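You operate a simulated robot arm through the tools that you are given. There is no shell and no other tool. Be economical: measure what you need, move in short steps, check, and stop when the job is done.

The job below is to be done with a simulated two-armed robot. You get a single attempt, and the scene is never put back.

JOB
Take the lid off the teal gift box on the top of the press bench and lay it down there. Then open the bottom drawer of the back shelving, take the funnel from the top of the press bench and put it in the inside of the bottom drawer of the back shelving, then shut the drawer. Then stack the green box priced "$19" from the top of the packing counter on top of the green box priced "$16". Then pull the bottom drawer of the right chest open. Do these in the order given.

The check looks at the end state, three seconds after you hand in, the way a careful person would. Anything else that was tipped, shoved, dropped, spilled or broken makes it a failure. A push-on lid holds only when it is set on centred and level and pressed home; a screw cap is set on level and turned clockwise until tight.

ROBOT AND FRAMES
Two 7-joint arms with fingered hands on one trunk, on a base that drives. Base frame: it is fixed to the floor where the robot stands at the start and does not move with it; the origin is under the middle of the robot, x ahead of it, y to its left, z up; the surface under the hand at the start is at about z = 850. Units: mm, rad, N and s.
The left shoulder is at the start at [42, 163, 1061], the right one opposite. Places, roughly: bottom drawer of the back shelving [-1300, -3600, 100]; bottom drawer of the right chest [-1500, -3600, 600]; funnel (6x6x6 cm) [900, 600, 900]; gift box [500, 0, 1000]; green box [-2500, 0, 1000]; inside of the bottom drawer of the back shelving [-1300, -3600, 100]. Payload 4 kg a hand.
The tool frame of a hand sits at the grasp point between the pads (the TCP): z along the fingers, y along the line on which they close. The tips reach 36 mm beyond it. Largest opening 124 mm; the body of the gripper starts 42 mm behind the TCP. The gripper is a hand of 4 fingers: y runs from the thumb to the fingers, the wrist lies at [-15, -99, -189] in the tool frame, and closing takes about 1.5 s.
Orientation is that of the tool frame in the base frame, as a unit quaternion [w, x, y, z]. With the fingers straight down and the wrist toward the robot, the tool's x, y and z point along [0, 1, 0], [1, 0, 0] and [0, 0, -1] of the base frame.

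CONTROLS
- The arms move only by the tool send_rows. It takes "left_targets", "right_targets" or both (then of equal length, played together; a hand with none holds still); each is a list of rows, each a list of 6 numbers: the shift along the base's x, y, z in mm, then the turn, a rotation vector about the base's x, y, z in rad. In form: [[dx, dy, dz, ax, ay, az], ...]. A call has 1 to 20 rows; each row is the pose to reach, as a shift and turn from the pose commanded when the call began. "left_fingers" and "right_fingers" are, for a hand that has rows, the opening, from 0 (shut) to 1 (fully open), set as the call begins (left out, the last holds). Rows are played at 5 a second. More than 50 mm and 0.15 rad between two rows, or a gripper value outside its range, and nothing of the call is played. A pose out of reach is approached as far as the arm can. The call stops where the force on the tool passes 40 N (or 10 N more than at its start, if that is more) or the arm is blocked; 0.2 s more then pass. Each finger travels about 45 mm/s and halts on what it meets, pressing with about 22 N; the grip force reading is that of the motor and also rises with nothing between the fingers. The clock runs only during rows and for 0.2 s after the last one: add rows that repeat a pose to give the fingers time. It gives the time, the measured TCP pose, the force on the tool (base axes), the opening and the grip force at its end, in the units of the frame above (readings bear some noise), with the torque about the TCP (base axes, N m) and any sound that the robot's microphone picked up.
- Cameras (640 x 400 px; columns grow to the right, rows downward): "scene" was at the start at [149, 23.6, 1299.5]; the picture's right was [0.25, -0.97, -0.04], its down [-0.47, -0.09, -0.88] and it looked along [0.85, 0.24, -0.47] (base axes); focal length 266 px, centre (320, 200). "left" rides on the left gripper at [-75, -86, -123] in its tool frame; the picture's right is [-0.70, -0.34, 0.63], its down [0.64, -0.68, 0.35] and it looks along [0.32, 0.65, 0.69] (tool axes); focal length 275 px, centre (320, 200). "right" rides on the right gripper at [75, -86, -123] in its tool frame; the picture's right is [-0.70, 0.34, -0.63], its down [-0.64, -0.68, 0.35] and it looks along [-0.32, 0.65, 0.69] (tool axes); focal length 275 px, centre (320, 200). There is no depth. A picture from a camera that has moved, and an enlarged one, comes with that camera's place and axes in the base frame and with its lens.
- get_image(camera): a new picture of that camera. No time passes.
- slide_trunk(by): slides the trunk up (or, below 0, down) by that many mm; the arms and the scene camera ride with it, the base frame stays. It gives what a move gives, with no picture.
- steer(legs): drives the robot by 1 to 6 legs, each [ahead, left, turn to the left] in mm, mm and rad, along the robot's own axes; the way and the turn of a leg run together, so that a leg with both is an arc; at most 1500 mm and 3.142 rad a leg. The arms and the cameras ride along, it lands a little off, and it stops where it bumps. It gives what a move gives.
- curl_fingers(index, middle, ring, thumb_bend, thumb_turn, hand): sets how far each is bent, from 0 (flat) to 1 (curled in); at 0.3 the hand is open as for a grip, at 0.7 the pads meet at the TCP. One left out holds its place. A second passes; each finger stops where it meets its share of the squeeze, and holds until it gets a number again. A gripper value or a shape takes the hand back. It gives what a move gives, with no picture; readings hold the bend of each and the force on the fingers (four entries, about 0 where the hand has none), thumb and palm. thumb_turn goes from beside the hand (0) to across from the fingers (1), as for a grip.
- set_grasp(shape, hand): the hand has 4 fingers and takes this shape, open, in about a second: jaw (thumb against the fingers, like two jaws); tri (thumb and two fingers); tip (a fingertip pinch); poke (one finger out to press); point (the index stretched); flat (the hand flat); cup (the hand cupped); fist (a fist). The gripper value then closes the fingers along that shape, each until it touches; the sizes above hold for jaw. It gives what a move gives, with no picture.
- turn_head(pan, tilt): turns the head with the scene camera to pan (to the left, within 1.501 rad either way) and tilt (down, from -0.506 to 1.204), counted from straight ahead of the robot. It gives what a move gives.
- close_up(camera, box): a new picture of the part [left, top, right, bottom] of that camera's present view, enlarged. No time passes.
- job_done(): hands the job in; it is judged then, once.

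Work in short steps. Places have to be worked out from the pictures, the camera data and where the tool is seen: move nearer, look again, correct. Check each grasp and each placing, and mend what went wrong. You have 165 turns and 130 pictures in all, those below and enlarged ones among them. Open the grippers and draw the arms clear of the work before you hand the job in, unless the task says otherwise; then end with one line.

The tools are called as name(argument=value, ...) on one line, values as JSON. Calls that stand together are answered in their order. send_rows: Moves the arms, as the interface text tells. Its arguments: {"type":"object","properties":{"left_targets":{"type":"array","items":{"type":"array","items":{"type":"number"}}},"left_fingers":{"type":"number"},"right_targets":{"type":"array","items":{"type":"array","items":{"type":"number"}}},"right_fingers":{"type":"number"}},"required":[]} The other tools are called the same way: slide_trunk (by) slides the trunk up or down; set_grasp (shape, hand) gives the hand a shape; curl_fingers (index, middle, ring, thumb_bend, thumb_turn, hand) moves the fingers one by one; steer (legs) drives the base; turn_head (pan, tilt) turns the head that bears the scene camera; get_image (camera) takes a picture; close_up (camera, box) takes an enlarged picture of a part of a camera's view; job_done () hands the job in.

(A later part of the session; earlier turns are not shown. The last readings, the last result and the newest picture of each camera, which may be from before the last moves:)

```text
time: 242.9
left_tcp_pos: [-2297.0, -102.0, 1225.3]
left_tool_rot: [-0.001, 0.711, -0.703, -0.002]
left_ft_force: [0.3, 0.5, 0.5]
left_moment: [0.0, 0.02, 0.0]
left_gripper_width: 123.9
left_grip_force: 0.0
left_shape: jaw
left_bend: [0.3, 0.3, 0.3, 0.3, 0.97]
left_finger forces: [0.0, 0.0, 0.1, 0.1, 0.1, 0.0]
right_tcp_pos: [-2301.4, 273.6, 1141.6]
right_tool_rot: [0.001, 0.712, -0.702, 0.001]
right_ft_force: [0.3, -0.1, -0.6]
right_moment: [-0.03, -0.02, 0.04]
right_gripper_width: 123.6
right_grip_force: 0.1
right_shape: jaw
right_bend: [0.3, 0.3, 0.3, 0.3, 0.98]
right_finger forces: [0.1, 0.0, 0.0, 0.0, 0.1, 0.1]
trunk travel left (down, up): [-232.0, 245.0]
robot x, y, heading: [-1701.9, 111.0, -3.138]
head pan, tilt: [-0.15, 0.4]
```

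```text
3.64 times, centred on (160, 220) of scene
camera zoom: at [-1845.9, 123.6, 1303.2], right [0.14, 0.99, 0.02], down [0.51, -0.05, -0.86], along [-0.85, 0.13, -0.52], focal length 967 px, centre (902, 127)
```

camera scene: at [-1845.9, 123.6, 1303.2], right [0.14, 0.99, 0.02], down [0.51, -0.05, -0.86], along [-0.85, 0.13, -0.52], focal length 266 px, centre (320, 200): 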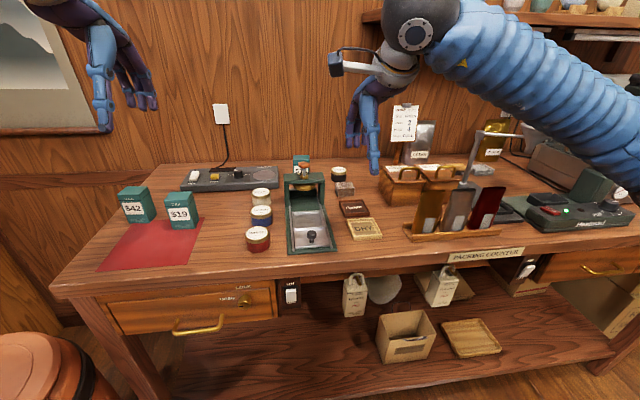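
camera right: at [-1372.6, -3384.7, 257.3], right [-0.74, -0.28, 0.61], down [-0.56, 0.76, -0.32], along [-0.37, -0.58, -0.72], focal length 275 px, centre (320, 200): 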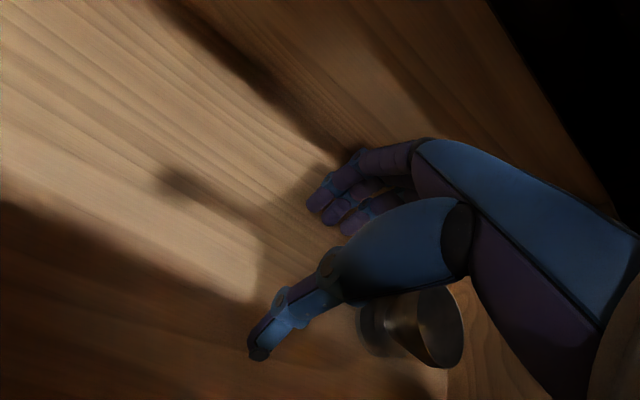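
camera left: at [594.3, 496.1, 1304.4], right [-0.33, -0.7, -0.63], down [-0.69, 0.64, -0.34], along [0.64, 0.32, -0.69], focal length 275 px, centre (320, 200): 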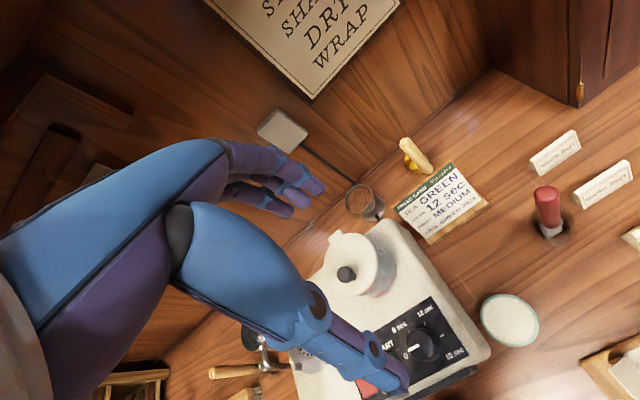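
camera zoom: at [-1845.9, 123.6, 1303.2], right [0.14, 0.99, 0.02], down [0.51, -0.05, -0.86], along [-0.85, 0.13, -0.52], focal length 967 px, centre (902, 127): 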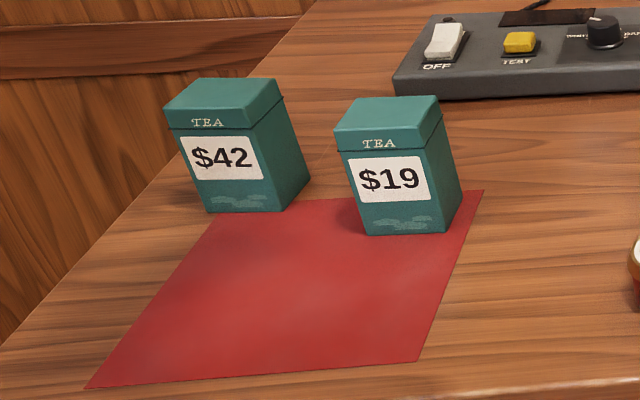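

$19: ~56×54 mm, top z≈941, centre ≈(−2501,−150) (±25); $16: centre ≈(−2712,187). I'll use the left hand for $19. I move up and hover the left hand over it.

steer(legs=[[128, 141, 0]])

send_rows(left_targets=[[-20, 20, -35, 0, 0, 0], [-40, 45, -70, 0, 0, 0], [-60, 70, -105, 0, 0, 0], [-76, 93, -140, 0, 0, 0], [-76, 93, -140, 0, 0, 0]], left_fingers=0.85)

get_image(camera="left")

```text
time: 244.5
left_tcp_pos: [-2423.6, -244.3, 1223.6]
left_tool_rot: [-0.001, 0.711, -0.704, -0.001]
left_ft_force: [-0.5, -0.2, -0.3]
left_moment: [-0.01, -0.06, -0.05]
left_gripper_width: 123.9
left_grip_force: 0.0
left_shape: jaw
left_bend: [0.3, 0.3, 0.3, 0.3, 0.97]
left_finger forces: [0.1, 0.1, 0.1, 0.0, 0.0, 0.1]
right_tcp_pos: [-2428.6, 132.7, 1142.6]
right_tool_rot: [-0.002, 0.712, -0.702, 0.001]
right_ft_force: [-0.5, 0.2, -0.6]
right_moment: [0.03, -0.02, 0.0]
right_gripper_width: 123.8
right_grip_force: 0.1
right_shape: jaw
right_bend: [0.3, 0.3, 0.3, 0.3, 0.98]
right_finger forces: [0.0, 0.0, 0.1, 0.0, 0.0, 0.0]
trunk travel left (down, up): [-232.0, 245.0]
robot x, y, heading: [-1825.4, -33.7, -3.136]
head pan, tilt: [-0.15, 0.4]
```

```text
time: 245.7
left_tcp_pos: [-2497.6, -149.0, 1085.5]
left_tool_rot: [-0.002, 0.71, -0.704, -0.001]
left_ft_force: [0.6, -0.7, 0.1]
left_moment: [0.02, 0.04, 0.01]
left_gripper_width: 105.6
left_grip_force: 0.0
left_shape: jaw
left_bend: [0.31, 0.33, 0.32, 0.06, 0.98]
left_finger forces: [0.0, 0.0, 0.0, 0.0, 0.0, 0.1]
right_tcp_pos: [-2426.7, 134.4, 1142.6]
right_tool_rot: [0.0, 0.712, -0.702, 0.001]
right_ft_force: [0.9, 0.1, 0.3]
right_moment: [0.01, 0.01, 0.0]
right_gripper_width: 124.0
right_grip_force: 0.0
right_shape: jaw
right_bend: [0.3, 0.3, 0.3, 0.3, 0.98]
right_finger forces: [0.0, 0.0, 0.1, 0.0, 0.1, 0.0]
trunk travel left (down, up): [-232.0, 245.0]
robot x, y, heading: [-1821.1, -31.7, -3.14]
head pan, tilt: [-0.15, 0.4]
```

```text
23 pictures are left
camera left: at [-2412.5, -73.3, 1209.4], right [0.33, 0.7, -0.63], down [0.69, -0.64, -0.35], along [-0.65, -0.32, -0.69], focal length 275 px, centre (320, 200)
```

left: 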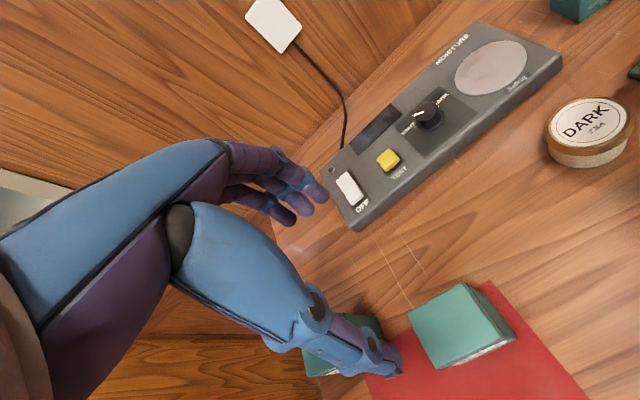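

Combining views, the counter top is at z≈889 and $19's centre is ≈(−2448,−134), top ≈971. I shift over it and descend with the tips around the box.

send_rows(left_targets=[[25, 8, 0, 0, 0, 0], [50, 15, 0, 0, 0, 0], [50, 15, -35, 0, 0, 0], [50, 15, -70, 0, 0, 0], [50, 15, -70, 0, 0, 0]])

get_image(camera="left")

```text
time: 246.9
left_tcp_pos: [-2447.7, -135.6, 1016.4]
left_tool_rot: [-0.002, 0.711, -0.703, -0.001]
left_ft_force: [-0.4, -0.7, -0.3]
left_moment: [-0.02, 0.01, 0.03]
left_gripper_width: 105.7
left_grip_force: 0.0
left_shape: jaw
left_bend: [0.31, 0.33, 0.32, 0.06, 0.98]
left_finger forces: [0.1, 0.0, 0.0, 0.0, 0.0, 0.1]
right_tcp_pos: [-2426.9, 133.4, 1143.2]
right_tool_rot: [0.001, 0.712, -0.702, 0.001]
right_ft_force: [0.4, 1.0, -0.4]
right_moment: [0.05, -0.04, 0.01]
right_gripper_width: 123.7
right_grip_force: 0.0
right_shape: jaw
right_bend: [0.3, 0.3, 0.3, 0.3, 0.98]
right_finger forces: [0.1, 0.0, 0.0, 0.1, 0.0, 0.1]
trunk travel left (down, up): [-232.0, 245.0]
robot x, y, heading: [-1825.2, -29.0, -3.134]
head pan, tilt: [-0.15, 0.4]
```

```text
22 pictures are left
camera left: at [-2362.8, -59.5, 1139.1], right [0.33, 0.7, -0.63], down [0.69, -0.64, -0.35], along [-0.65, -0.32, -0.69], focal length 275 px, centre (320, 200)
```

left: 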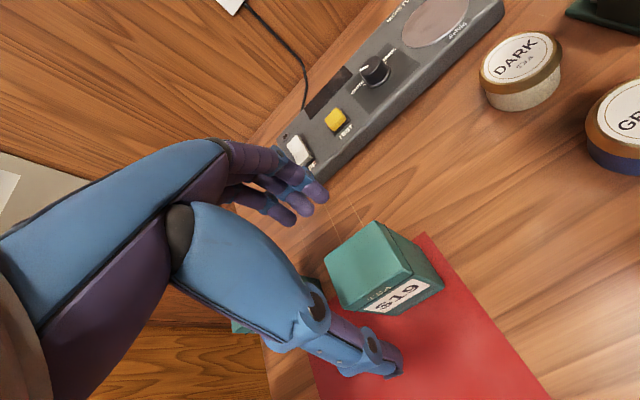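

The box sits between thumb and fingers; centre ≈(−2445,−126). I fine-shift and descend, then close.

send_rows(left_targets=[[3, 9, 0, 0, 0, 0], [3, 9, -30, 0, 0, 0], [3, 9, -60, 0, 0, 0], [3, 9, -78, 0, 0, 0], [3, 9, -78, 0, 0, 0]])

send_rows(left_targets=[[0, 0, 0, 0, 0, 0], [0, 0, 0, 0, 0, 0], [0, 0, 0, 0, 0, 0], [0, 0, 0, 0, 0, 0], [0, 0, 0, 0, 0, 0], [0, 0, 0, 0, 0, 0], [0, 0, 0, 0, 0, 0], [0, 0, 0, 0, 0, 0]], left_fingers=0.2)

get_image(camera="left")

```text
time: 248.1
left_tcp_pos: [-2445.5, -126.2, 935.5]
left_tool_rot: [-0.001, 0.711, -0.703, -0.001]
left_ft_force: [0.3, -0.3, -0.2]
left_moment: [-0.03, 0.03, -0.02]
left_gripper_width: 105.4
left_grip_force: 0.1
left_shape: jaw
left_bend: [0.31, 0.33, 0.32, 0.06, 0.98]
left_finger forces: [0.1, 0.1, 0.0, 0.0, 0.0, 0.0]
right_tcp_pos: [-2426.9, 132.7, 1142.7]
right_tool_rot: [0.0, 0.712, -0.702, 0.001]
right_ft_force: [-0.8, 0.4, -0.2]
right_moment: [0.02, -0.02, 0.0]
right_gripper_width: 123.8
right_grip_force: 0.1
right_shape: jaw
right_bend: [0.3, 0.3, 0.3, 0.3, 0.98]
right_finger forces: [0.0, 0.0, 0.1, 0.0, 0.0, 0.0]
trunk travel left (down, up): [-232.0, 245.0]
robot x, y, heading: [-1825.2, -27.2, -3.139]
head pan, tilt: [-0.15, 0.4]
```

```text
time: 249.9
left_tcp_pos: [-2445.0, -125.4, 935.6]
left_tool_rot: [-0.001, 0.711, -0.703, -0.001]
left_ft_force: [0.6, -1.1, 1.8]
left_moment: [-0.03, 0.03, -0.05]
left_gripper_width: 50.3
left_grip_force: 22.2
left_shape: jaw
left_bend: [0.46, 0.5, 0.48, 0.58, 1.0]
left_finger forces: [14.5, 7.3, 2.9, 0.0, 25.6, 0.1]
right_tcp_pos: [-2427.5, 133.5, 1142.3]
right_tool_rot: [0.0, 0.712, -0.703, 0.002]
right_ft_force: [-0.3, 0.2, 0.7]
right_moment: [0.02, -0.02, 0.02]
right_gripper_width: 124.2
right_grip_force: 0.2
right_shape: jaw
right_bend: [0.3, 0.3, 0.3, 0.3, 0.98]
right_finger forces: [0.1, 0.0, 0.1, 0.0, 0.0, 0.1]
trunk travel left (down, up): [-232.0, 245.0]
robot x, y, heading: [-1824.2, -25.4, -3.132]
head pan, tilt: [-0.15, 0.4]
```

```text
21 pictures are left
camera left: at [-2360.4, -49.9, 1058.3], right [0.33, 0.7, -0.63], down [0.69, -0.64, -0.35], along [-0.65, -0.32, -0.69], focal length 275 px, centre (320, 200)
```

left: 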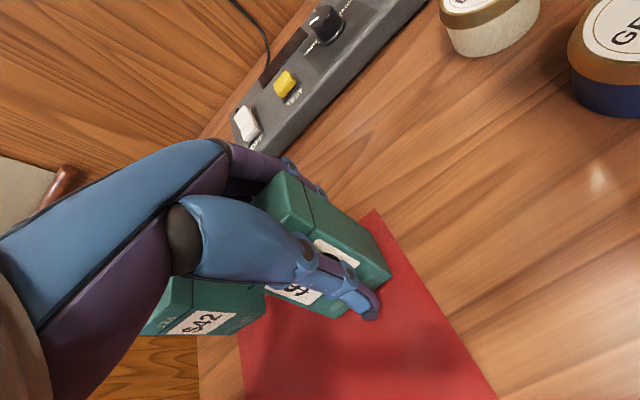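

$19 is held. I lift it, then drive right to line up the left hand with $16.

send_rows(left_targets=[[0, 0, 15, 0, 0, 0], [0, 0, 45, 0, 0, 0], [0, 0, 85, 0, 0, 0], [0, 0, 125, 0, 0, 0], [0, 0, 165, 0, 0, 0]])

steer(legs=[[0, -310, 0]])

get_image(camera="left")

```text
time: 251.1
left_tcp_pos: [-2445.7, -127.1, 1099.2]
left_tool_rot: [-0.001, 0.711, -0.704, -0.001]
left_ft_force: [-1.0, 0.2, -1.4]
left_moment: [-0.05, -0.01, -0.01]
left_gripper_width: 50.3
left_grip_force: 22.0
left_shape: jaw
left_bend: [0.46, 0.5, 0.48, 0.58, 1.0]
left_finger forces: [14.6, 7.3, 2.9, 0.0, 25.0, 0.0]
right_tcp_pos: [-2426.7, 133.8, 1142.9]
right_tool_rot: [0.0, 0.712, -0.702, 0.001]
right_ft_force: [-0.3, 0.7, 0.3]
right_moment: [-0.03, -0.01, 0.0]
right_gripper_width: 124.0
right_grip_force: 0.0
right_shape: jaw
right_bend: [0.3, 0.3, 0.3, 0.3, 0.98]
right_finger forces: [0.1, 0.0, 0.0, 0.0, 0.0, 0.0]
trunk travel left (down, up): [-232.0, 245.0]
robot x, y, heading: [-1821.0, -29.9, -3.132]
head pan, tilt: [-0.15, 0.4]
```

```text
time: 253.2
left_tcp_pos: [-2449.0, 185.7, 1098.4]
left_tool_rot: [-0.001, 0.71, -0.704, 0.0]
left_ft_force: [0.1, 0.7, -1.5]
left_moment: [-0.03, 0.0, 0.01]
left_gripper_width: 50.3
left_grip_force: 21.8
left_shape: jaw
left_bend: [0.46, 0.5, 0.48, 0.58, 1.0]
left_finger forces: [14.7, 7.2, 2.8, 0.0, 25.0, 0.1]
right_tcp_pos: [-2429.8, 446.2, 1142.3]
right_tool_rot: [0.001, 0.714, -0.701, 0.002]
right_ft_force: [-0.1, 0.2, 0.2]
right_moment: [-0.02, -0.06, 0.0]
right_gripper_width: 123.9
right_grip_force: 0.1
right_shape: jaw
right_bend: [0.3, 0.3, 0.3, 0.3, 0.98]
right_finger forces: [0.0, 0.1, 0.0, 0.0, 0.0, 0.0]
trunk travel left (down, up): [-232.0, 245.0]
robot x, y, heading: [-1827.7, 280.7, -3.128]
head pan, tilt: [-0.15, 0.4]
```

```text
20 pictures are left
camera left: at [-2363.8, 262.5, 1221.8], right [0.33, 0.7, -0.63], down [0.69, -0.64, -0.35], along [-0.65, -0.32, -0.69], focal length 275 px, centre (320, 200)
```

left: 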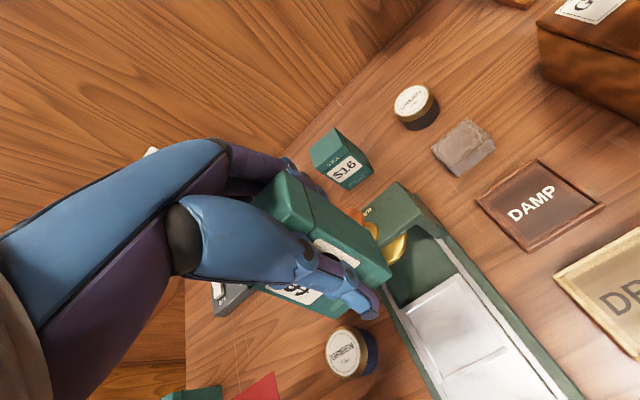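

$16 is visible and its label readable. I zoom to measure its top precisely.

close_up(camera="left", box=[260, 100, 420, 220])

```text
3.33 times, centred on (340, 160) of left
camera zoom: at [-2363.8, 262.5, 1221.8], right [0.33, 0.7, -0.63], down [0.69, -0.64, -0.35], along [-0.65, -0.32, -0.69], focal length 918 px, centre (253, 333)
```

zoom: 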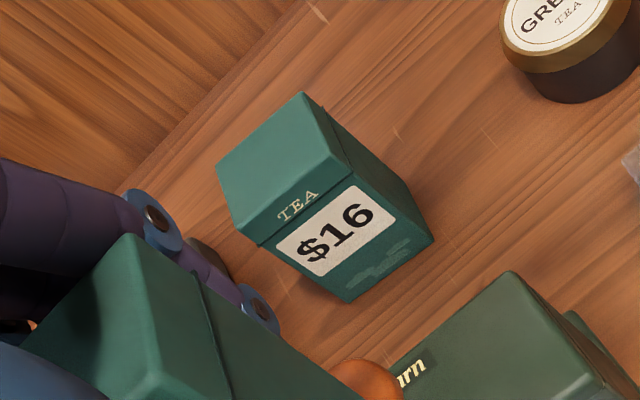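

$16 top centre ≈(−2670,188), yawed ≈−8°. I move $19 above it at the present height, turning −0.1 rad.

send_rows(left_targets=[[-40, 1, 0, 0, 0, -0.03], [-80, 2, 0, 0, 0, -0.06], [-120, 3, 0, 0, 0, -0.09], [-160, 4, 0, 0, 0, -0.1], [-195, 4, 0, 0, 0, -0.1], [-215, 4, 0, 0, 0, -0.1], [-215, 4, -30, 0, 0, -0.1], [-215, 4, -55, 0, 0, -0.1], [-215, 4, -55, 0, 0, -0.1]])

get_image(camera="left")

turn_head(pan=0.1, tilt=0.35)

close_up(camera="scene", box=[240, 110, 380, 230])

```text
time: 255.4
left_tcp_pos: [-2659.3, 183.9, 1100.6]
left_tool_rot: [-0.028, -0.677, 0.735, 0.02]
left_ft_force: [0.6, -0.1, -0.5]
left_moment: [0.01, -0.04, 0.02]
left_gripper_width: 50.3
left_grip_force: 21.8
left_shape: jaw
left_bend: [0.46, 0.5, 0.48, 0.58, 1.0]
left_finger forces: [14.5, 7.3, 3.0, 0.0, 25.2, 0.1]
right_tcp_pos: [-2423.0, 451.1, 1146.2]
right_tool_rot: [0.006, 0.713, -0.701, 0.001]
right_ft_force: [-0.2, 0.4, 0.1]
right_moment: [-0.02, -0.02, 0.02]
right_gripper_width: 123.7
right_grip_force: 0.1
right_shape: jaw
right_bend: [0.3, 0.3, 0.3, 0.3, 0.98]
right_finger forces: [0.0, 0.0, 0.0, 0.1, 0.1, 0.0]
trunk travel left (down, up): [-232.0, 245.0]
robot x, y, heading: [-1827.3, 283.0, -3.133]
head pan, tilt: [-0.15, 0.4]
stopped in row 9 (left hand): the arm was blocked; the commanded pose is now the measured one
```

```text
18 pictures are left
camera left: at [-2559.8, 253.6, 1216.0], right [0.35, 0.66, -0.66], down [0.6, -0.7, -0.38], along [-0.72, -0.27, -0.64], focal length 275 px, centre (320, 200)
```

left: 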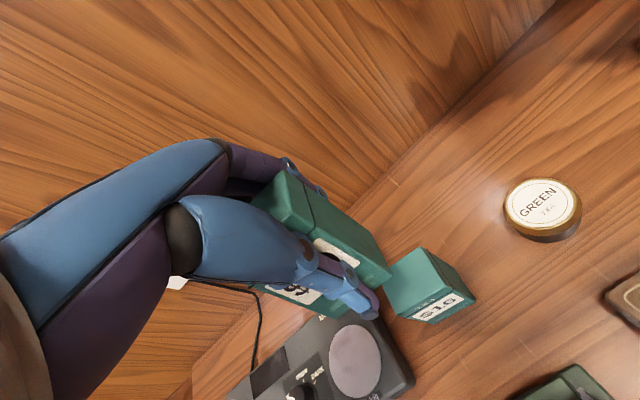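

```text
time: 256.2
left_tcp_pos: [-2658.6, 185.1, 1101.0]
left_tool_rot: [-0.027, -0.677, 0.735, 0.021]
left_ft_force: [-0.6, 0.1, -0.7]
left_moment: [-0.03, -0.04, -0.02]
left_gripper_width: 50.2
left_grip_force: 21.4
left_shape: jaw
left_bend: [0.46, 0.5, 0.48, 0.58, 1.0]
left_finger forces: [14.7, 7.2, 3.0, 0.0, 25.1, 0.0]
right_tcp_pos: [-2421.9, 449.7, 1147.3]
right_tool_rot: [0.005, 0.713, -0.701, 0.0]
right_ft_force: [-0.4, 0.4, -0.3]
right_moment: [-0.01, 0.03, 0.0]
right_gripper_width: 123.8
right_grip_force: 0.1
right_shape: jaw
right_bend: [0.3, 0.3, 0.3, 0.3, 0.98]
right_finger forces: [0.0, 0.1, 0.0, 0.1, 0.0, 0.1]
trunk travel left (down, up): [-232.0, 245.0]
robot x, y, heading: [-1830.0, 280.3, -3.136]
head pan, tilt: [0.099, 0.351]
```

```text
3.33 times, centred on (310, 170) of scene
camera zoom: at [-1966.3, 277.5, 1309.5], right [-0.1, 0.99, -0.02], down [0.47, 0.03, -0.88], along [-0.88, -0.1, -0.47], focal length 887 px, centre (353, 300)
```

zoom: 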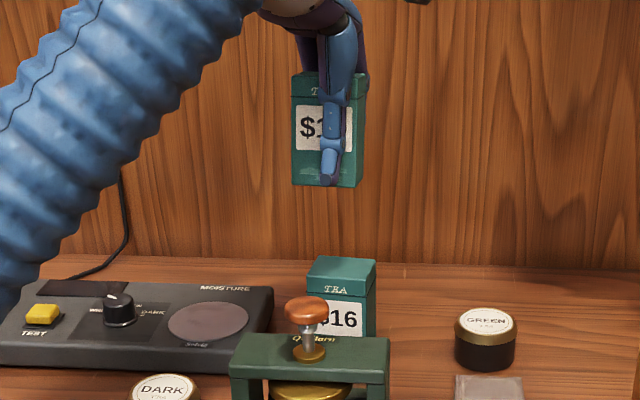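

The descent was blocked by something under the left arm. I look at the whole scene to find it.

turn_head(pan=0.5, tilt=0.5)

get_image(camera="scene")

```text
time: 257.0
left_tcp_pos: [-2659.0, 185.8, 1101.3]
left_tool_rot: [-0.029, -0.678, 0.735, 0.022]
left_ft_force: [0.7, -0.7, -0.6]
left_moment: [0.0, -0.01, 0.01]
left_gripper_width: 50.0
left_grip_force: 22.1
left_shape: jaw
left_bend: [0.46, 0.5, 0.48, 0.58, 1.0]
left_finger forces: [14.7, 7.2, 2.9, 0.0, 25.1, 0.1]
right_tcp_pos: [-2420.8, 449.2, 1146.9]
right_tool_rot: [0.006, 0.713, -0.701, 0.0]
right_ft_force: [0.0, -0.6, -0.2]
right_moment: [0.03, 0.01, 0.0]
right_gripper_width: 124.1
right_grip_force: 0.1
right_shape: jaw
right_bend: [0.3, 0.3, 0.3, 0.3, 0.98]
right_finger forces: [0.0, 0.0, 0.1, 0.0, 0.0, 0.0]
trunk travel left (down, up): [-232.0, 245.0]
robot x, y, heading: [-1826.6, 280.6, -3.13]
head pan, tilt: [0.499, 0.499]
```

```text
16 pictures are left
camera scene: at [-1951.5, 242.9, 1297.9], right [-0.48, 0.88, -0.07], down [0.53, 0.23, -0.81], along [-0.7, -0.43, -0.58], focal length 266 px, centre (320, 200)
```

scene: 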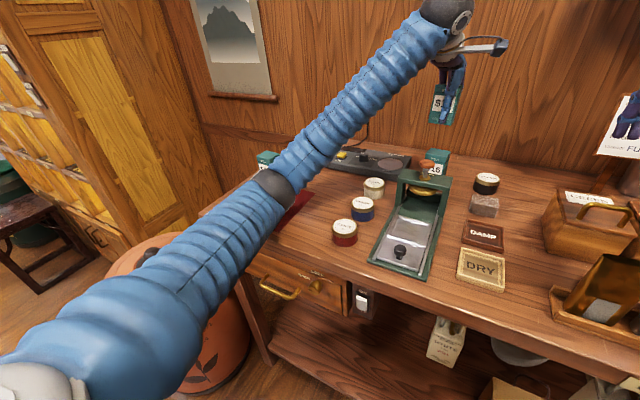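

Likely the low elbow meets the counter. I raise the trunk 150 mm (raising the elbow) and then lower with the arm.

slide_trunk(by=150)

send_rows(left_targets=[[0, 0, -40, 0, 0, 0], [0, 0, -80, 0, 0, 0], [0, 0, -120, 0, 0, 0], [0, 0, -160, 0, 0, 0], [-2, 2, -190, 0, 0, 0], [-4, 4, -205, 0, 0, 0], [-4, 4, -205, 0, 0, 0]])

get_image(camera="left")

```text
time: 258.8
left_tcp_pos: [-2670.0, 179.0, 1226.8]
left_tool_rot: [-0.015, -0.677, 0.735, 0.014]
left_ft_force: [0.1, 0.2, -0.5]
left_moment: [0.04, -0.02, 0.02]
left_gripper_width: 50.3
left_grip_force: 21.8
left_shape: jaw
left_bend: [0.46, 0.5, 0.48, 0.58, 1.0]
left_finger forces: [14.8, 7.2, 3.0, 0.1, 25.0, 0.0]
right_tcp_pos: [-2431.4, 444.8, 1291.3]
right_tool_rot: [-0.001, 0.712, -0.702, 0.001]
right_ft_force: [0.1, -0.4, -0.3]
right_moment: [0.01, 0.03, 0.0]
right_gripper_width: 123.7
right_grip_force: 0.1
right_shape: jaw
right_bend: [0.3, 0.3, 0.3, 0.3, 0.98]
right_finger forces: [0.0, 0.1, 0.1, 0.0, 0.0, 0.0]
trunk travel left (down, up): [-382.0, 95.0]
robot x, y, heading: [-1829.4, 283.2, -3.135]
head pan, tilt: [0.499, 0.499]
```

```text
time: 260.6
left_tcp_pos: [-2678.6, 175.7, 1098.0]
left_tool_rot: [-0.054, -0.681, 0.729, 0.041]
left_ft_force: [-0.1, 0.7, -0.3]
left_moment: [-0.02, -0.03, 0.01]
left_gripper_width: 50.3
left_grip_force: 21.9
left_shape: jaw
left_bend: [0.46, 0.5, 0.48, 0.58, 1.0]
left_finger forces: [14.7, 7.3, 3.1, 0.0, 25.1, 0.0]
right_tcp_pos: [-2422.0, 449.7, 1292.8]
right_tool_rot: [0.004, 0.713, -0.701, 0.0]
right_ft_force: [-0.8, 0.6, -1.2]
right_moment: [-0.05, 0.03, 0.01]
right_gripper_width: 123.9
right_grip_force: 0.0
right_shape: jaw
right_bend: [0.3, 0.3, 0.3, 0.3, 0.98]
right_finger forces: [0.1, 0.1, 0.0, 0.0, 0.0, 0.0]
trunk travel left (down, up): [-382.0, 95.0]
robot x, y, heading: [-1829.2, 280.7, -3.136]
head pan, tilt: [0.499, 0.499]
stopped in row 7 (left hand): the arm was blocked; the commanded pose is now the measured one
```

```text
15 pictures are left
camera left: at [-2572.0, 246.2, 1206.2], right [0.29, 0.66, -0.69], down [0.58, -0.7, -0.42], along [-0.76, -0.28, -0.59], focal length 275 px, centre (320, 200)
```

left: 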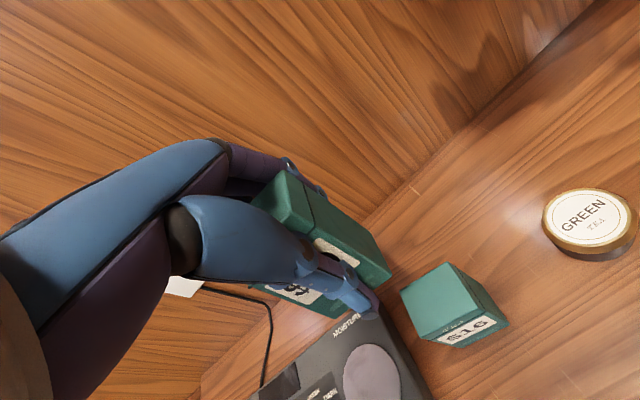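

Still blocked at the same hand height. I check the elbow again now.

turn_head(pan=0.75, tilt=0.6)

get_image(camera="scene")

```text
time: 261.4
left_tcp_pos: [-2678.5, 175.0, 1096.3]
left_tool_rot: [-0.052, -0.68, 0.73, 0.039]
left_ft_force: [0.5, 0.0, -0.5]
left_moment: [0.03, -0.02, -0.01]
left_gripper_width: 50.2
left_grip_force: 22.2
left_shape: jaw
left_bend: [0.46, 0.5, 0.48, 0.58, 1.0]
left_finger forces: [14.7, 7.3, 3.1, 0.0, 25.1, 0.0]
right_tcp_pos: [-2422.3, 447.0, 1296.6]
right_tool_rot: [0.003, 0.712, -0.702, 0.0]
right_ft_force: [0.6, 0.0, -0.9]
right_moment: [-0.01, 0.02, 0.01]
right_gripper_width: 123.7
right_grip_force: 0.1
right_shape: jaw
right_bend: [0.3, 0.3, 0.3, 0.3, 0.98]
right_finger forces: [0.0, 0.1, 0.1, 0.0, 0.0, 0.1]
trunk travel left (down, up): [-382.0, 95.0]
robot x, y, heading: [-1832.8, 282.2, -3.133]
head pan, tilt: [0.75, 0.6]
```

```text
14 pictures are left
camera scene: at [-1884.1, 224.9, 1454.1], right [-0.69, 0.73, -0.01], down [0.42, 0.38, -0.82], along [-0.59, -0.57, -0.57], focal length 266 px, centre (320, 200)
```

scene: 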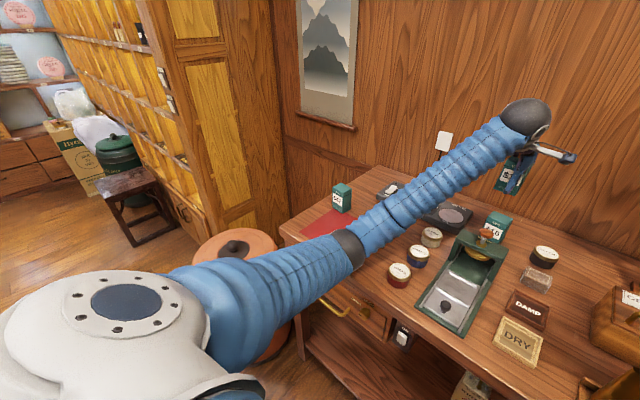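

The elbow appears to rest on the counter edge. I raise the hand, turn the wrist outward (−0.3 rad more) to swing the elbow up, raise the trunk, and retry.

send_rows(left_targets=[[0, 0, 30, 0, 0, 0], [0, 0, 50, 0, 0, -0.1], [5, 5, 50, 0, 0, -0.2], [10, 10, 50, 0, 0, -0.3], [10, 10, 50, 0, 0, -0.3]])

slide_trunk(by=85)

send_rows(left_targets=[[0, 0, -40, 0, 0, 0], [0, 0, -80, 0, 0, 0], [0, 0, -120, 0, 0, 0], [0, 0, -160, 0, 0, 0], [0, 0, -185, 0, 0, 0], [0, 0, -185, 0, 0, 0]])

get_image(camera="scene")

```text
time: 262.6
left_tcp_pos: [-2674.1, 181.7, 1133.0]
left_tool_rot: [-0.039, -0.563, 0.825, 0.043]
left_ft_force: [0.6, 0.0, -1.5]
left_moment: [-0.01, 0.02, 0.0]
left_gripper_width: 49.9
left_grip_force: 22.3
left_shape: jaw
left_bend: [0.46, 0.5, 0.48, 0.58, 1.0]
left_finger forces: [14.7, 7.3, 3.0, 0.0, 25.0, 0.0]
right_tcp_pos: [-2431.9, 442.5, 1292.9]
right_tool_rot: [0.0, 0.713, -0.701, 0.001]
right_ft_force: [0.1, 0.0, 0.0]
right_moment: [0.01, 0.01, 0.02]
right_gripper_width: 124.2
right_grip_force: 0.1
right_shape: jaw
right_bend: [0.3, 0.3, 0.3, 0.3, 0.98]
right_finger forces: [0.1, 0.1, 0.0, 0.0, 0.0, 0.0]
trunk travel left (down, up): [-382.0, 95.0]
robot x, y, heading: [-1831.0, 277.3, -3.131]
head pan, tilt: [0.75, 0.6]
```

```text
time: 263.8
left_tcp_pos: [-2675.9, 182.7, 1216.6]
left_tool_rot: [-0.039, -0.563, 0.825, 0.042]
left_ft_force: [0.1, 0.7, -0.6]
left_moment: [0.02, -0.02, 0.02]
left_gripper_width: 50.1
left_grip_force: 22.1
left_shape: jaw
left_bend: [0.46, 0.5, 0.48, 0.58, 1.0]
left_finger forces: [14.7, 7.3, 3.0, 0.0, 25.0, 0.0]
right_tcp_pos: [-2432.8, 442.8, 1377.2]
right_tool_rot: [0.0, 0.713, -0.701, 0.002]
right_ft_force: [0.5, -0.3, -0.2]
right_moment: [0.02, 0.01, 0.01]
right_gripper_width: 123.9
right_grip_force: 0.0
right_shape: jaw
right_bend: [0.3, 0.3, 0.3, 0.3, 0.98]
right_finger forces: [0.1, 0.1, 0.1, 0.0, 0.1, 0.0]
trunk travel left (down, up): [-467.0, 10.0]
robot x, y, heading: [-1826.3, 279.0, -3.137]
head pan, tilt: [0.75, 0.6]
```

```text
time: 265.2
left_tcp_pos: [-2675.8, 182.1, 1033.7]
left_tool_rot: [-0.038, -0.563, 0.824, 0.042]
left_ft_force: [-0.4, -0.4, -1.5]
left_moment: [-0.03, 0.01, 0.03]
left_gripper_width: 50.0
left_grip_force: 22.1
left_shape: jaw
left_bend: [0.46, 0.5, 0.48, 0.58, 1.0]
left_finger forces: [14.7, 7.3, 3.0, 0.0, 24.9, 0.0]
right_tcp_pos: [-2431.9, 442.8, 1378.4]
right_tool_rot: [0.001, 0.712, -0.702, 0.001]
right_ft_force: [-0.5, -0.7, -1.3]
right_moment: [-0.02, 0.0, -0.02]
right_gripper_width: 123.8
right_grip_force: 0.1
right_shape: jaw
right_bend: [0.3, 0.3, 0.3, 0.3, 0.98]
right_finger forces: [0.0, 0.0, 0.1, 0.0, 0.0, 0.0]
trunk travel left (down, up): [-467.0, 10.0]
robot x, y, heading: [-1830.7, 278.3, -3.133]
head pan, tilt: [0.75, 0.6]
```

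```text
13 pictures are left
camera scene: at [-1884.2, 219.5, 1540.4], right [-0.69, 0.73, 0.0], down [0.41, 0.39, -0.82], along [-0.6, -0.57, -0.57], focal length 266 px, centre (320, 200)
```

scene: 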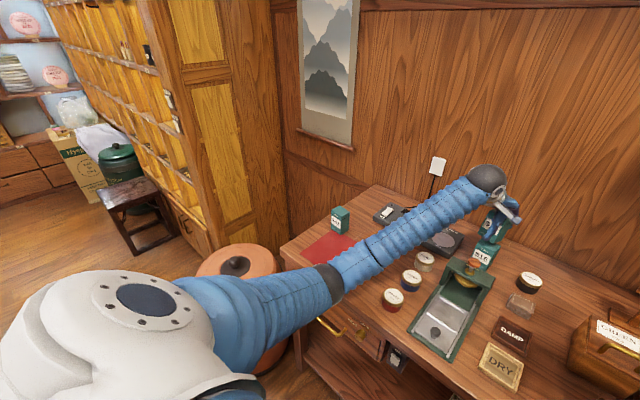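

That works: hand at z 1034 without contact. I fix the residual tilt, centre over $16 and check with the left camera.

send_rows(left_targets=[[4, 3, 5, -0.013, -0.055, 0.04], [10, 7, 5, -0.026, -0.11, 0.08], [11, 8, 5, -0.026, -0.11, 0.08]])

get_image(camera="left")

turn_head(pan=0.1, tilt=0.55)

close_up(camera="scene", box=[250, 100, 390, 220])

```text
time: 266.0
left_tcp_pos: [-2664.2, 190.7, 1037.8]
left_tool_rot: [-0.002, -0.597, 0.802, -0.002]
left_ft_force: [0.3, -0.4, -1.1]
left_moment: [-0.01, -0.01, -0.01]
left_gripper_width: 49.7
left_grip_force: 21.4
left_shape: jaw
left_bend: [0.46, 0.5, 0.48, 0.58, 1.0]
left_finger forces: [14.6, 7.1, 2.9, 0.0, 25.0, 0.1]
right_tcp_pos: [-2432.7, 440.9, 1376.7]
right_tool_rot: [0.0, 0.712, -0.702, 0.002]
right_ft_force: [-0.6, -0.5, -0.4]
right_moment: [0.0, 0.01, 0.01]
right_gripper_width: 123.9
right_grip_force: 0.0
right_shape: jaw
right_bend: [0.3, 0.3, 0.3, 0.3, 0.98]
right_finger forces: [0.0, 0.0, 0.1, 0.0, 0.0, 0.1]
trunk travel left (down, up): [-467.0, 10.0]
robot x, y, heading: [-1829.1, 281.7, -3.137]
head pan, tilt: [0.75, 0.6]
```

```text
12 pictures are left
camera left: at [-2560.7, 238.7, 1159.5], right [0.52, 0.57, -0.64], down [0.47, -0.82, -0.34], along [-0.71, -0.12, -0.69], focal length 275 px, centre (320, 200)
```

left: 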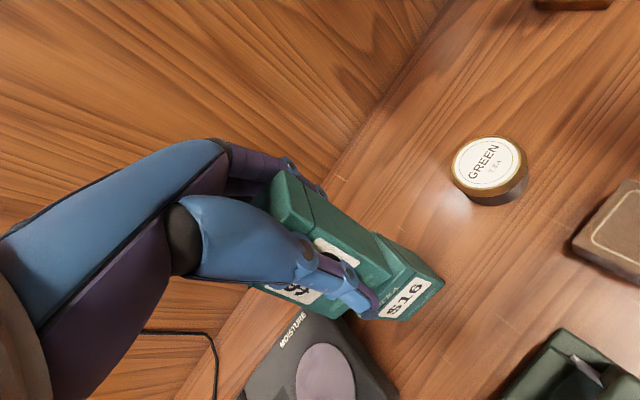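

```text
time: 267.0
left_tcp_pos: [-2664.9, 190.4, 1037.8]
left_tool_rot: [-0.003, -0.597, 0.802, -0.001]
left_ft_force: [0.3, 0.4, -0.1]
left_moment: [0.0, -0.04, -0.01]
left_gripper_width: 49.7
left_grip_force: 21.6
left_shape: jaw
left_bend: [0.46, 0.5, 0.48, 0.58, 1.0]
left_finger forces: [14.7, 7.3, 3.0, 0.0, 24.8, 0.0]
right_tcp_pos: [-2431.9, 444.2, 1377.1]
right_tool_rot: [0.0, 0.713, -0.701, 0.001]
right_ft_force: [0.4, 0.8, 0.8]
right_moment: [-0.01, 0.01, -0.02]
right_gripper_width: 124.0
right_grip_force: 0.0
right_shape: jaw
right_bend: [0.3, 0.3, 0.3, 0.3, 0.98]
right_finger forces: [0.0, 0.0, 0.0, 0.0, 0.0, 0.0]
trunk travel left (down, up): [-467.0, 10.0]
robot x, y, heading: [-1828.6, 279.1, -3.135]
head pan, tilt: [0.099, 0.55]
```

```text
3.33 times, centred on (320, 160) of scene
camera zoom: at [-1909.4, 270.7, 1544.9], right [-0.11, 0.99, 0.0], down [0.52, 0.06, -0.85], along [-0.85, -0.09, -0.52], focal length 887 px, centre (320, 333)
```

zoom: 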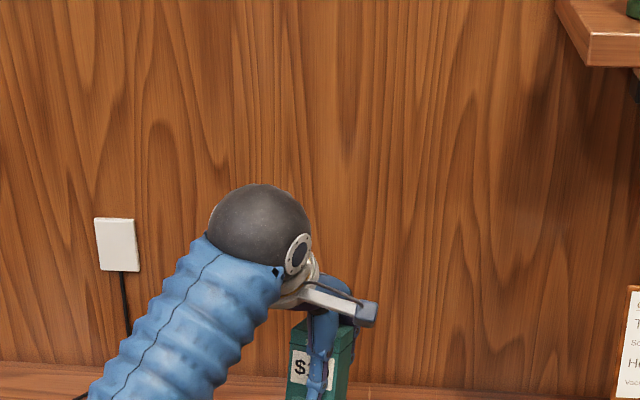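

Both boxes' corners agree with the plan: $19 is centred over $16. I lower slowly to contact.

send_rows(left_targets=[[0, 0, -6, 0, 0, 0], [0, 0, -12, 0, 0, 0], [0, 0, -16, 0, 0, 0], [0, 0, -19, 0, 0, 0], [0, 0, -21, 0, 0, 0]])

```text
time: 268.2
left_tcp_pos: [-2662.8, 190.3, 1021.1]
left_tool_rot: [-0.005, -0.597, 0.802, 0.001]
left_ft_force: [2.0, -3.1, 29.9]
left_moment: [0.16, 0.59, -0.03]
left_gripper_width: 50.7
left_grip_force: 22.7
left_shape: jaw
left_bend: [0.46, 0.5, 0.48, 0.58, 1.0]
left_finger forces: [14.4, 8.4, 3.1, 0.1, 32.8, 0.0]
right_tcp_pos: [-2429.9, 442.8, 1378.9]
right_tool_rot: [0.0, 0.713, -0.702, 0.001]
right_ft_force: [-0.5, -0.6, 0.0]
right_moment: [0.01, 0.04, 0.0]
right_gripper_width: 123.6
right_grip_force: 0.0
right_shape: jaw
right_bend: [0.3, 0.3, 0.3, 0.3, 0.98]
right_finger forces: [0.0, 0.0, 0.0, 0.0, 0.1, 0.1]
trunk travel left (down, up): [-467.0, 10.0]
robot x, y, heading: [-1829.2, 276.1, -3.14]
head pan, tilt: [0.099, 0.55]
```

Contact (30 N). I relieve the pressure and release gently by un-bending fingers and thumb slightly together.

send_rows(left_targets=[[0, 0, 2, 0, 0, 0], [0, 0, 3, 0, 0, 0]])

curl_fingers(hand="left", index=0.43, middle=0.46, ring=0.44, thumb_bend=0.55)

curl_fingers(hand="left", index=0.36, middle=0.38, ring=0.37, thumb_bend=0.4)

get_image(camera="left")

```text
time: 268.8
left_tcp_pos: [-2662.2, 191.5, 1021.6]
left_tool_rot: [-0.004, -0.597, 0.802, 0.001]
left_ft_force: [-2.1, -3.7, 28.1]
left_moment: [0.14, 0.76, 0.02]
left_gripper_width: 50.6
left_grip_force: 22.1
left_shape: jaw
left_bend: [0.46, 0.5, 0.48, 0.58, 1.0]
left_finger forces: [15.3, 8.7, 3.2, 0.0, 30.3, 0.0]
right_tcp_pos: [-2429.6, 442.2, 1378.8]
right_tool_rot: [0.0, 0.712, -0.702, 0.001]
right_ft_force: [0.0, 0.8, -0.3]
right_moment: [-0.01, -0.01, -0.03]
right_gripper_width: 123.9
right_grip_force: 0.0
right_shape: jaw
right_bend: [0.3, 0.3, 0.3, 0.3, 0.98]
right_finger forces: [0.1, 0.0, 0.1, 0.1, 0.0, 0.1]
trunk travel left (down, up): [-467.0, 10.0]
robot x, y, heading: [-1826.9, 278.3, -3.137]
head pan, tilt: [0.099, 0.55]
```

```text
time: 269.8
left_tcp_pos: [-2664.1, 191.2, 1019.5]
left_tool_rot: [-0.003, -0.597, 0.803, -0.001]
left_ft_force: [0.4, -0.5, -0.4]
left_moment: [-0.02, 0.03, 0.01]
left_gripper_width: 65.2
left_grip_force: 0.2
left_shape: fingers
left_bend: [0.43, 0.46, 0.44, 0.55, 1.0]
left_finger forces: [0.0, 0.0, 0.0, 0.0, 0.1, 0.0]
right_tcp_pos: [-2430.7, 443.1, 1377.8]
right_tool_rot: [0.0, 0.713, -0.702, 0.001]
right_ft_force: [-0.2, -0.8, 0.3]
right_moment: [-0.01, 0.0, 0.01]
right_gripper_width: 123.7
right_grip_force: 0.2
right_shape: jaw
right_bend: [0.3, 0.3, 0.3, 0.3, 0.98]
right_finger forces: [0.0, 0.0, 0.0, 0.1, 0.0, 0.0]
trunk travel left (down, up): [-467.0, 10.0]
robot x, y, heading: [-1822.5, 280.7, -3.134]
head pan, tilt: [0.099, 0.55]
```

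```text
time: 270.8
left_tcp_pos: [-2664.4, 190.2, 1019.7]
left_tool_rot: [-0.002, -0.597, 0.802, -0.001]
left_ft_force: [0.6, 0.5, -0.8]
left_moment: [0.0, 0.02, 0.01]
left_gripper_width: 98.8
left_grip_force: 0.2
left_shape: fingers
left_bend: [0.36, 0.38, 0.37, 0.4, 1.0]
left_finger forces: [0.0, 0.1, 0.1, 0.1, 0.1, 0.0]
right_tcp_pos: [-2432.4, 442.8, 1378.3]
right_tool_rot: [0.001, 0.712, -0.702, 0.001]
right_ft_force: [0.5, 0.3, 0.8]
right_moment: [-0.01, 0.0, 0.02]
right_gripper_width: 124.0
right_grip_force: 0.0
right_shape: jaw
right_bend: [0.3, 0.3, 0.3, 0.3, 0.98]
right_finger forces: [0.0, 0.0, 0.0, 0.1, 0.0, 0.0]
trunk travel left (down, up): [-467.0, 10.0]
robot x, y, heading: [-1826.7, 279.5, -3.134]
head pan, tilt: [0.099, 0.55]
```

```text
10 pictures are left
camera left: at [-2559.5, 239.2, 1141.4], right [0.52, 0.57, -0.64], down [0.47, -0.82, -0.34], along [-0.71, -0.12, -0.69], focal length 275 px, centre (320, 200)
```

left: 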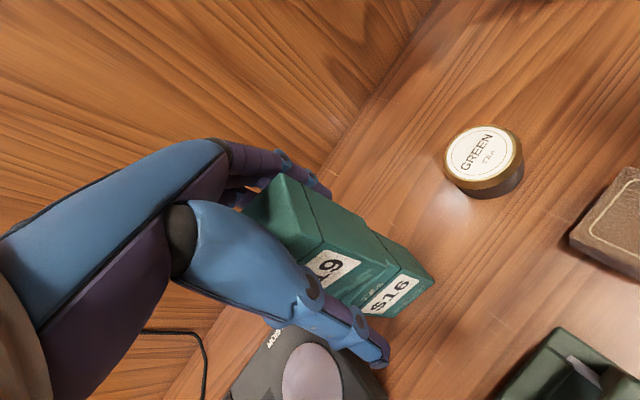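

Stacked and released cleanly. I raise the hand straight up and check the stack.

send_rows(left_targets=[[0, 0, 25, 0, 0, 0], [0, 0, 60, 0, 0, 0], [0, 0, 95, 0, 0, 0], [0, 0, 130, 0, 0, 0], [0, 0, 165, 0, 0, 0]])

steer(legs=[[-330, 0, 0]])

slide_trunk(by=-230)

get_image(camera="scene")

```text
time: 272.0
left_tcp_pos: [-2663.4, 193.1, 1182.0]
left_tool_rot: [-0.002, -0.597, 0.802, -0.002]
left_ft_force: [-0.5, 0.4, 0.8]
left_moment: [-0.01, -0.01, 0.0]
left_gripper_width: 99.2
left_grip_force: 0.0
left_shape: fingers
left_bend: [0.36, 0.38, 0.37, 0.4, 1.0]
left_finger forces: [0.0, 0.1, 0.0, 0.1, 0.0, 0.0]
right_tcp_pos: [-2431.6, 443.6, 1376.1]
right_tool_rot: [-0.001, 0.712, -0.702, 0.001]
right_ft_force: [-0.1, -0.2, -0.2]
right_moment: [-0.01, -0.01, 0.02]
right_gripper_width: 123.7
right_grip_force: 0.2
right_shape: jaw
right_bend: [0.3, 0.3, 0.3, 0.3, 0.98]
right_finger forces: [0.1, 0.1, 0.1, 0.0, 0.1, 0.1]
trunk travel left (down, up): [-467.0, 10.0]
robot x, y, heading: [-1830.7, 281.1, -3.133]
head pan, tilt: [0.099, 0.55]
```

```text
time: 274.2
left_tcp_pos: [-2333.8, 196.1, 1183.4]
left_tool_rot: [-0.002, -0.596, 0.803, -0.001]
left_ft_force: [0.0, -0.9, -0.5]
left_moment: [0.02, 0.01, 0.04]
left_gripper_width: 98.8
left_grip_force: 0.0
left_shape: fingers
left_bend: [0.36, 0.38, 0.37, 0.4, 1.0]
left_finger forces: [0.1, 0.0, 0.1, 0.0, 0.0, 0.0]
right_tcp_pos: [-2102.7, 445.0, 1377.0]
right_tool_rot: [0.0, 0.713, -0.702, 0.002]
right_ft_force: [0.3, -0.4, -1.0]
right_moment: [0.01, 0.0, -0.03]
right_gripper_width: 124.1
right_grip_force: 0.0
right_shape: jaw
right_bend: [0.3, 0.3, 0.3, 0.3, 0.98]
right_finger forces: [0.0, 0.0, 0.0, 0.0, 0.0, 0.0]
trunk travel left (down, up): [-467.0, 10.0]
robot x, y, heading: [-1495.1, 280.5, -3.133]
head pan, tilt: [0.099, 0.55]
```

```text
time: 276.6
left_tcp_pos: [-2333.7, 195.3, 954.3]
left_tool_rot: [-0.003, -0.597, 0.802, -0.001]
left_ft_force: [0.4, 0.8, 0.1]
left_moment: [0.02, -0.01, 0.05]
left_gripper_width: 98.8
left_grip_force: 0.0
left_shape: fingers
left_bend: [0.36, 0.38, 0.37, 0.4, 1.0]
left_finger forces: [0.0, 0.1, 0.1, 0.0, 0.1, 0.0]
right_tcp_pos: [-2102.9, 445.4, 1148.1]
right_tool_rot: [0.0, 0.713, -0.702, 0.001]
right_ft_force: [-0.4, -0.2, 0.8]
right_moment: [0.01, -0.01, 0.02]
right_gripper_width: 123.8
right_grip_force: 0.1
right_shape: jaw
right_bend: [0.3, 0.3, 0.3, 0.3, 0.98]
right_finger forces: [0.1, 0.0, 0.0, 0.0, 0.0, 0.0]
trunk travel left (down, up): [-237.0, 240.0]
robot x, y, heading: [-1500.0, 285.1, -3.135]
head pan, tilt: [0.099, 0.55]
```

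```text
9 pictures are left
camera scene: at [-1639.5, 272.7, 1296.1], right [-0.1, 0.99, -0.01], down [0.63, 0.06, -0.77], along [-0.77, -0.09, -0.63], focal length 266 px, centre (320, 200)
```

scene: 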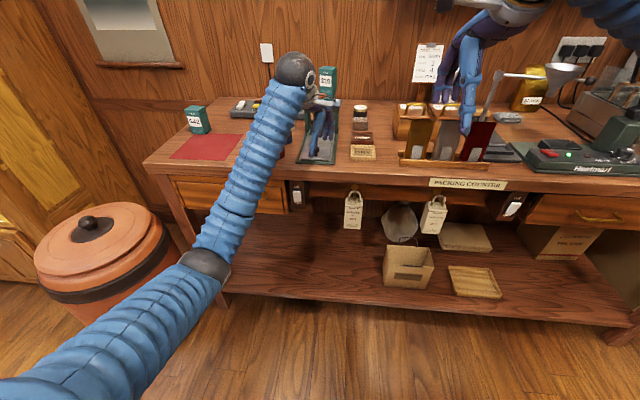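

The stack stands. I raise and retract the left hand, then drive back to the shelving for the chest drawer.

send_rows(left_targets=[[0, 0, 45, 0, 0, 0], [0, 0, 90, 0, 0, 0], [20, -10, 130, 0, 0, 0.06], [50, -25, 165, 0, 0, 0.12], [85, -40, 200, 0, 0, 0.18], [120, -60, 230, 0, 0, 0.24], [160, -80, 250, 0, 0, 0.3], [200, -100, 260, 0, 0, 0.3]], left_fingers=1.0)

steer(legs=[[-20, 640, 0], [0, 0, 1.56], [1450, -20, 0]])

```text
refused: row 5 steps farther than a row can; nothing moved
```

```text
time: 290.8
left_tcp_pos: [-1379.9, -2636.4, 951.6]
left_tool_rot: [0.001, 0.99, -0.14, 0.002]
left_ft_force: [0.7, 0.1, -0.1]
left_moment: [-0.01, -0.03, 0.01]
left_gripper_width: 98.9
left_grip_force: 0.0
left_shape: fingers
left_bend: [0.36, 0.38, 0.37, 0.4, 1.0]
left_finger forces: [0.1, 0.0, 0.0, 0.0, 0.1, 0.0]
right_tcp_pos: [-1633.4, -2408.3, 1145.8]
right_tool_rot: [-0.001, 1.0, 0.013, 0.0]
right_ft_force: [0.4, -0.4, -0.8]
right_moment: [0.05, -0.02, -0.02]
right_gripper_width: 123.9
right_grip_force: 0.0
right_shape: jaw
right_bend: [0.3, 0.3, 0.3, 0.3, 0.98]
right_finger forces: [0.0, 0.0, 0.0, 0.0, 0.0, 0.0]
trunk travel left (down, up): [-237.0, 240.0]
robot x, y, heading: [-1478.1, -1800.8, -1.55]
head pan, tilt: [0.099, 0.55]
```

The arm move was refused while the base drove — the left hand was low over the counter and may have brushed a canister; I'll inspect that afterwards. First I raise the left hand, then proceed to the chest.

send_rows(left_targets=[[0, 0, 40, 0, 0, 0], [0, 0, 80, 0, 0, 0], [15, 10, 120, 0, 0, 0.05], [30, 30, 155, 0, 0, 0.1], [50, 60, 185, 0, 0, 0.15], [70, 90, 210, 0, 0, 0.2], [90, 120, 230, 0, 0, 0.25], [110, 155, 245, 0, 0, 0.28], [130, 190, 255, 0, 0, 0.28], [150, 225, 260, 0, 0, 0.28]], left_fingers=1.0)

steer(legs=[[420, -10, -0.02]])

turn_head(pan=0.0, tilt=0.45)

close_up(camera="scene", box=[220, 80, 420, 230])

```text
time: 293.0
left_tcp_pos: [-1231.9, -2408.6, 1213.3]
left_tool_rot: [0.001, 1.0, -0.002, 0.002]
left_ft_force: [-0.7, 0.5, 0.5]
left_moment: [-0.01, -0.01, -0.04]
left_gripper_width: 123.8
left_grip_force: 0.0
left_shape: jaw
left_bend: [0.3, 0.3, 0.3, 0.3, 0.98]
left_finger forces: [0.0, 0.1, 0.0, 0.0, 0.0, 0.0]
right_tcp_pos: [-1632.5, -2406.5, 1148.8]
right_tool_rot: [-0.001, 1.0, 0.013, 0.001]
right_ft_force: [-0.3, 1.0, 0.0]
right_moment: [-0.01, -0.01, 0.0]
right_gripper_width: 124.0
right_grip_force: 0.1
right_shape: jaw
right_bend: [0.3, 0.3, 0.3, 0.3, 0.98]
right_finger forces: [0.0, 0.1, 0.1, 0.1, 0.1, 0.1]
trunk travel left (down, up): [-237.0, 240.0]
robot x, y, heading: [-1475.9, -1802.5, -1.556]
head pan, tilt: [0.099, 0.55]
```

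```text
time: 295.5
left_tcp_pos: [-1247.4, -2833.1, 1211.1]
left_tool_rot: [0.0, 1.0, -0.009, 0.003]
left_ft_force: [-0.9, -0.3, -0.5]
left_moment: [0.02, 0.0, -0.01]
left_gripper_width: 123.6
left_grip_force: 0.1
left_shape: jaw
left_bend: [0.3, 0.3, 0.3, 0.3, 0.98]
left_finger forces: [0.0, 0.0, 0.0, 0.1, 0.0, 0.1]
right_tcp_pos: [-1649.1, -2824.9, 1145.9]
right_tool_rot: [-0.002, 1.0, 0.006, 0.001]
right_ft_force: [0.1, 0.0, 0.1]
right_moment: [0.02, -0.04, 0.04]
right_gripper_width: 123.7
right_grip_force: 0.0
right_shape: jaw
right_bend: [0.3, 0.3, 0.3, 0.3, 0.98]
right_finger forces: [0.0, 0.0, 0.0, 0.0, 0.0, 0.0]
trunk travel left (down, up): [-237.0, 240.0]
robot x, y, heading: [-1482.4, -2217.5, -1.573]
head pan, tilt: [0.099, 0.55]
```

```text
time: 296.2
left_tcp_pos: [-1249.5, -2832.5, 1212.1]
left_tool_rot: [0.0, 1.0, -0.009, 0.003]
left_ft_force: [-0.7, 0.3, 0.7]
left_moment: [-0.03, 0.0, 0.02]
left_gripper_width: 123.9
left_grip_force: 0.0
left_shape: jaw
left_bend: [0.3, 0.3, 0.3, 0.3, 0.98]
left_finger forces: [0.0, 0.1, 0.1, 0.1, 0.1, 0.0]
right_tcp_pos: [-1647.4, -2823.7, 1147.9]
right_tool_rot: [-0.001, 1.0, 0.005, 0.001]
right_ft_force: [0.7, -0.3, 0.3]
right_moment: [0.0, 0.02, -0.01]
right_gripper_width: 123.9
right_grip_force: 0.0
right_shape: jaw
right_bend: [0.3, 0.3, 0.3, 0.3, 0.98]
right_finger forces: [0.1, 0.0, 0.1, 0.0, 0.1, 0.0]
trunk travel left (down, up): [-237.0, 240.0]
robot x, y, heading: [-1481.5, -2222.5, -1.574]
head pan, tilt: [0.0, 0.45]
```

```text
2.67 times, centred on (320, 155) of scene
camera zoom: at [-1483.1, -2364.6, 1304.4], right [-1.0, 0.0, 0.0], down [0.0, 0.56, -0.83], along [0.0, -0.83, -0.56], focal length 709 px, centre (320, 320)
```

zoom: 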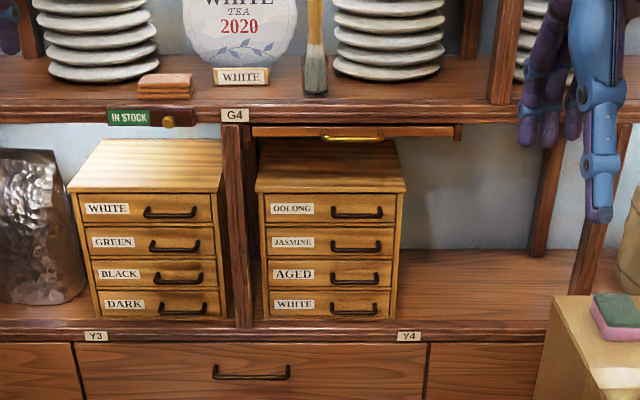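

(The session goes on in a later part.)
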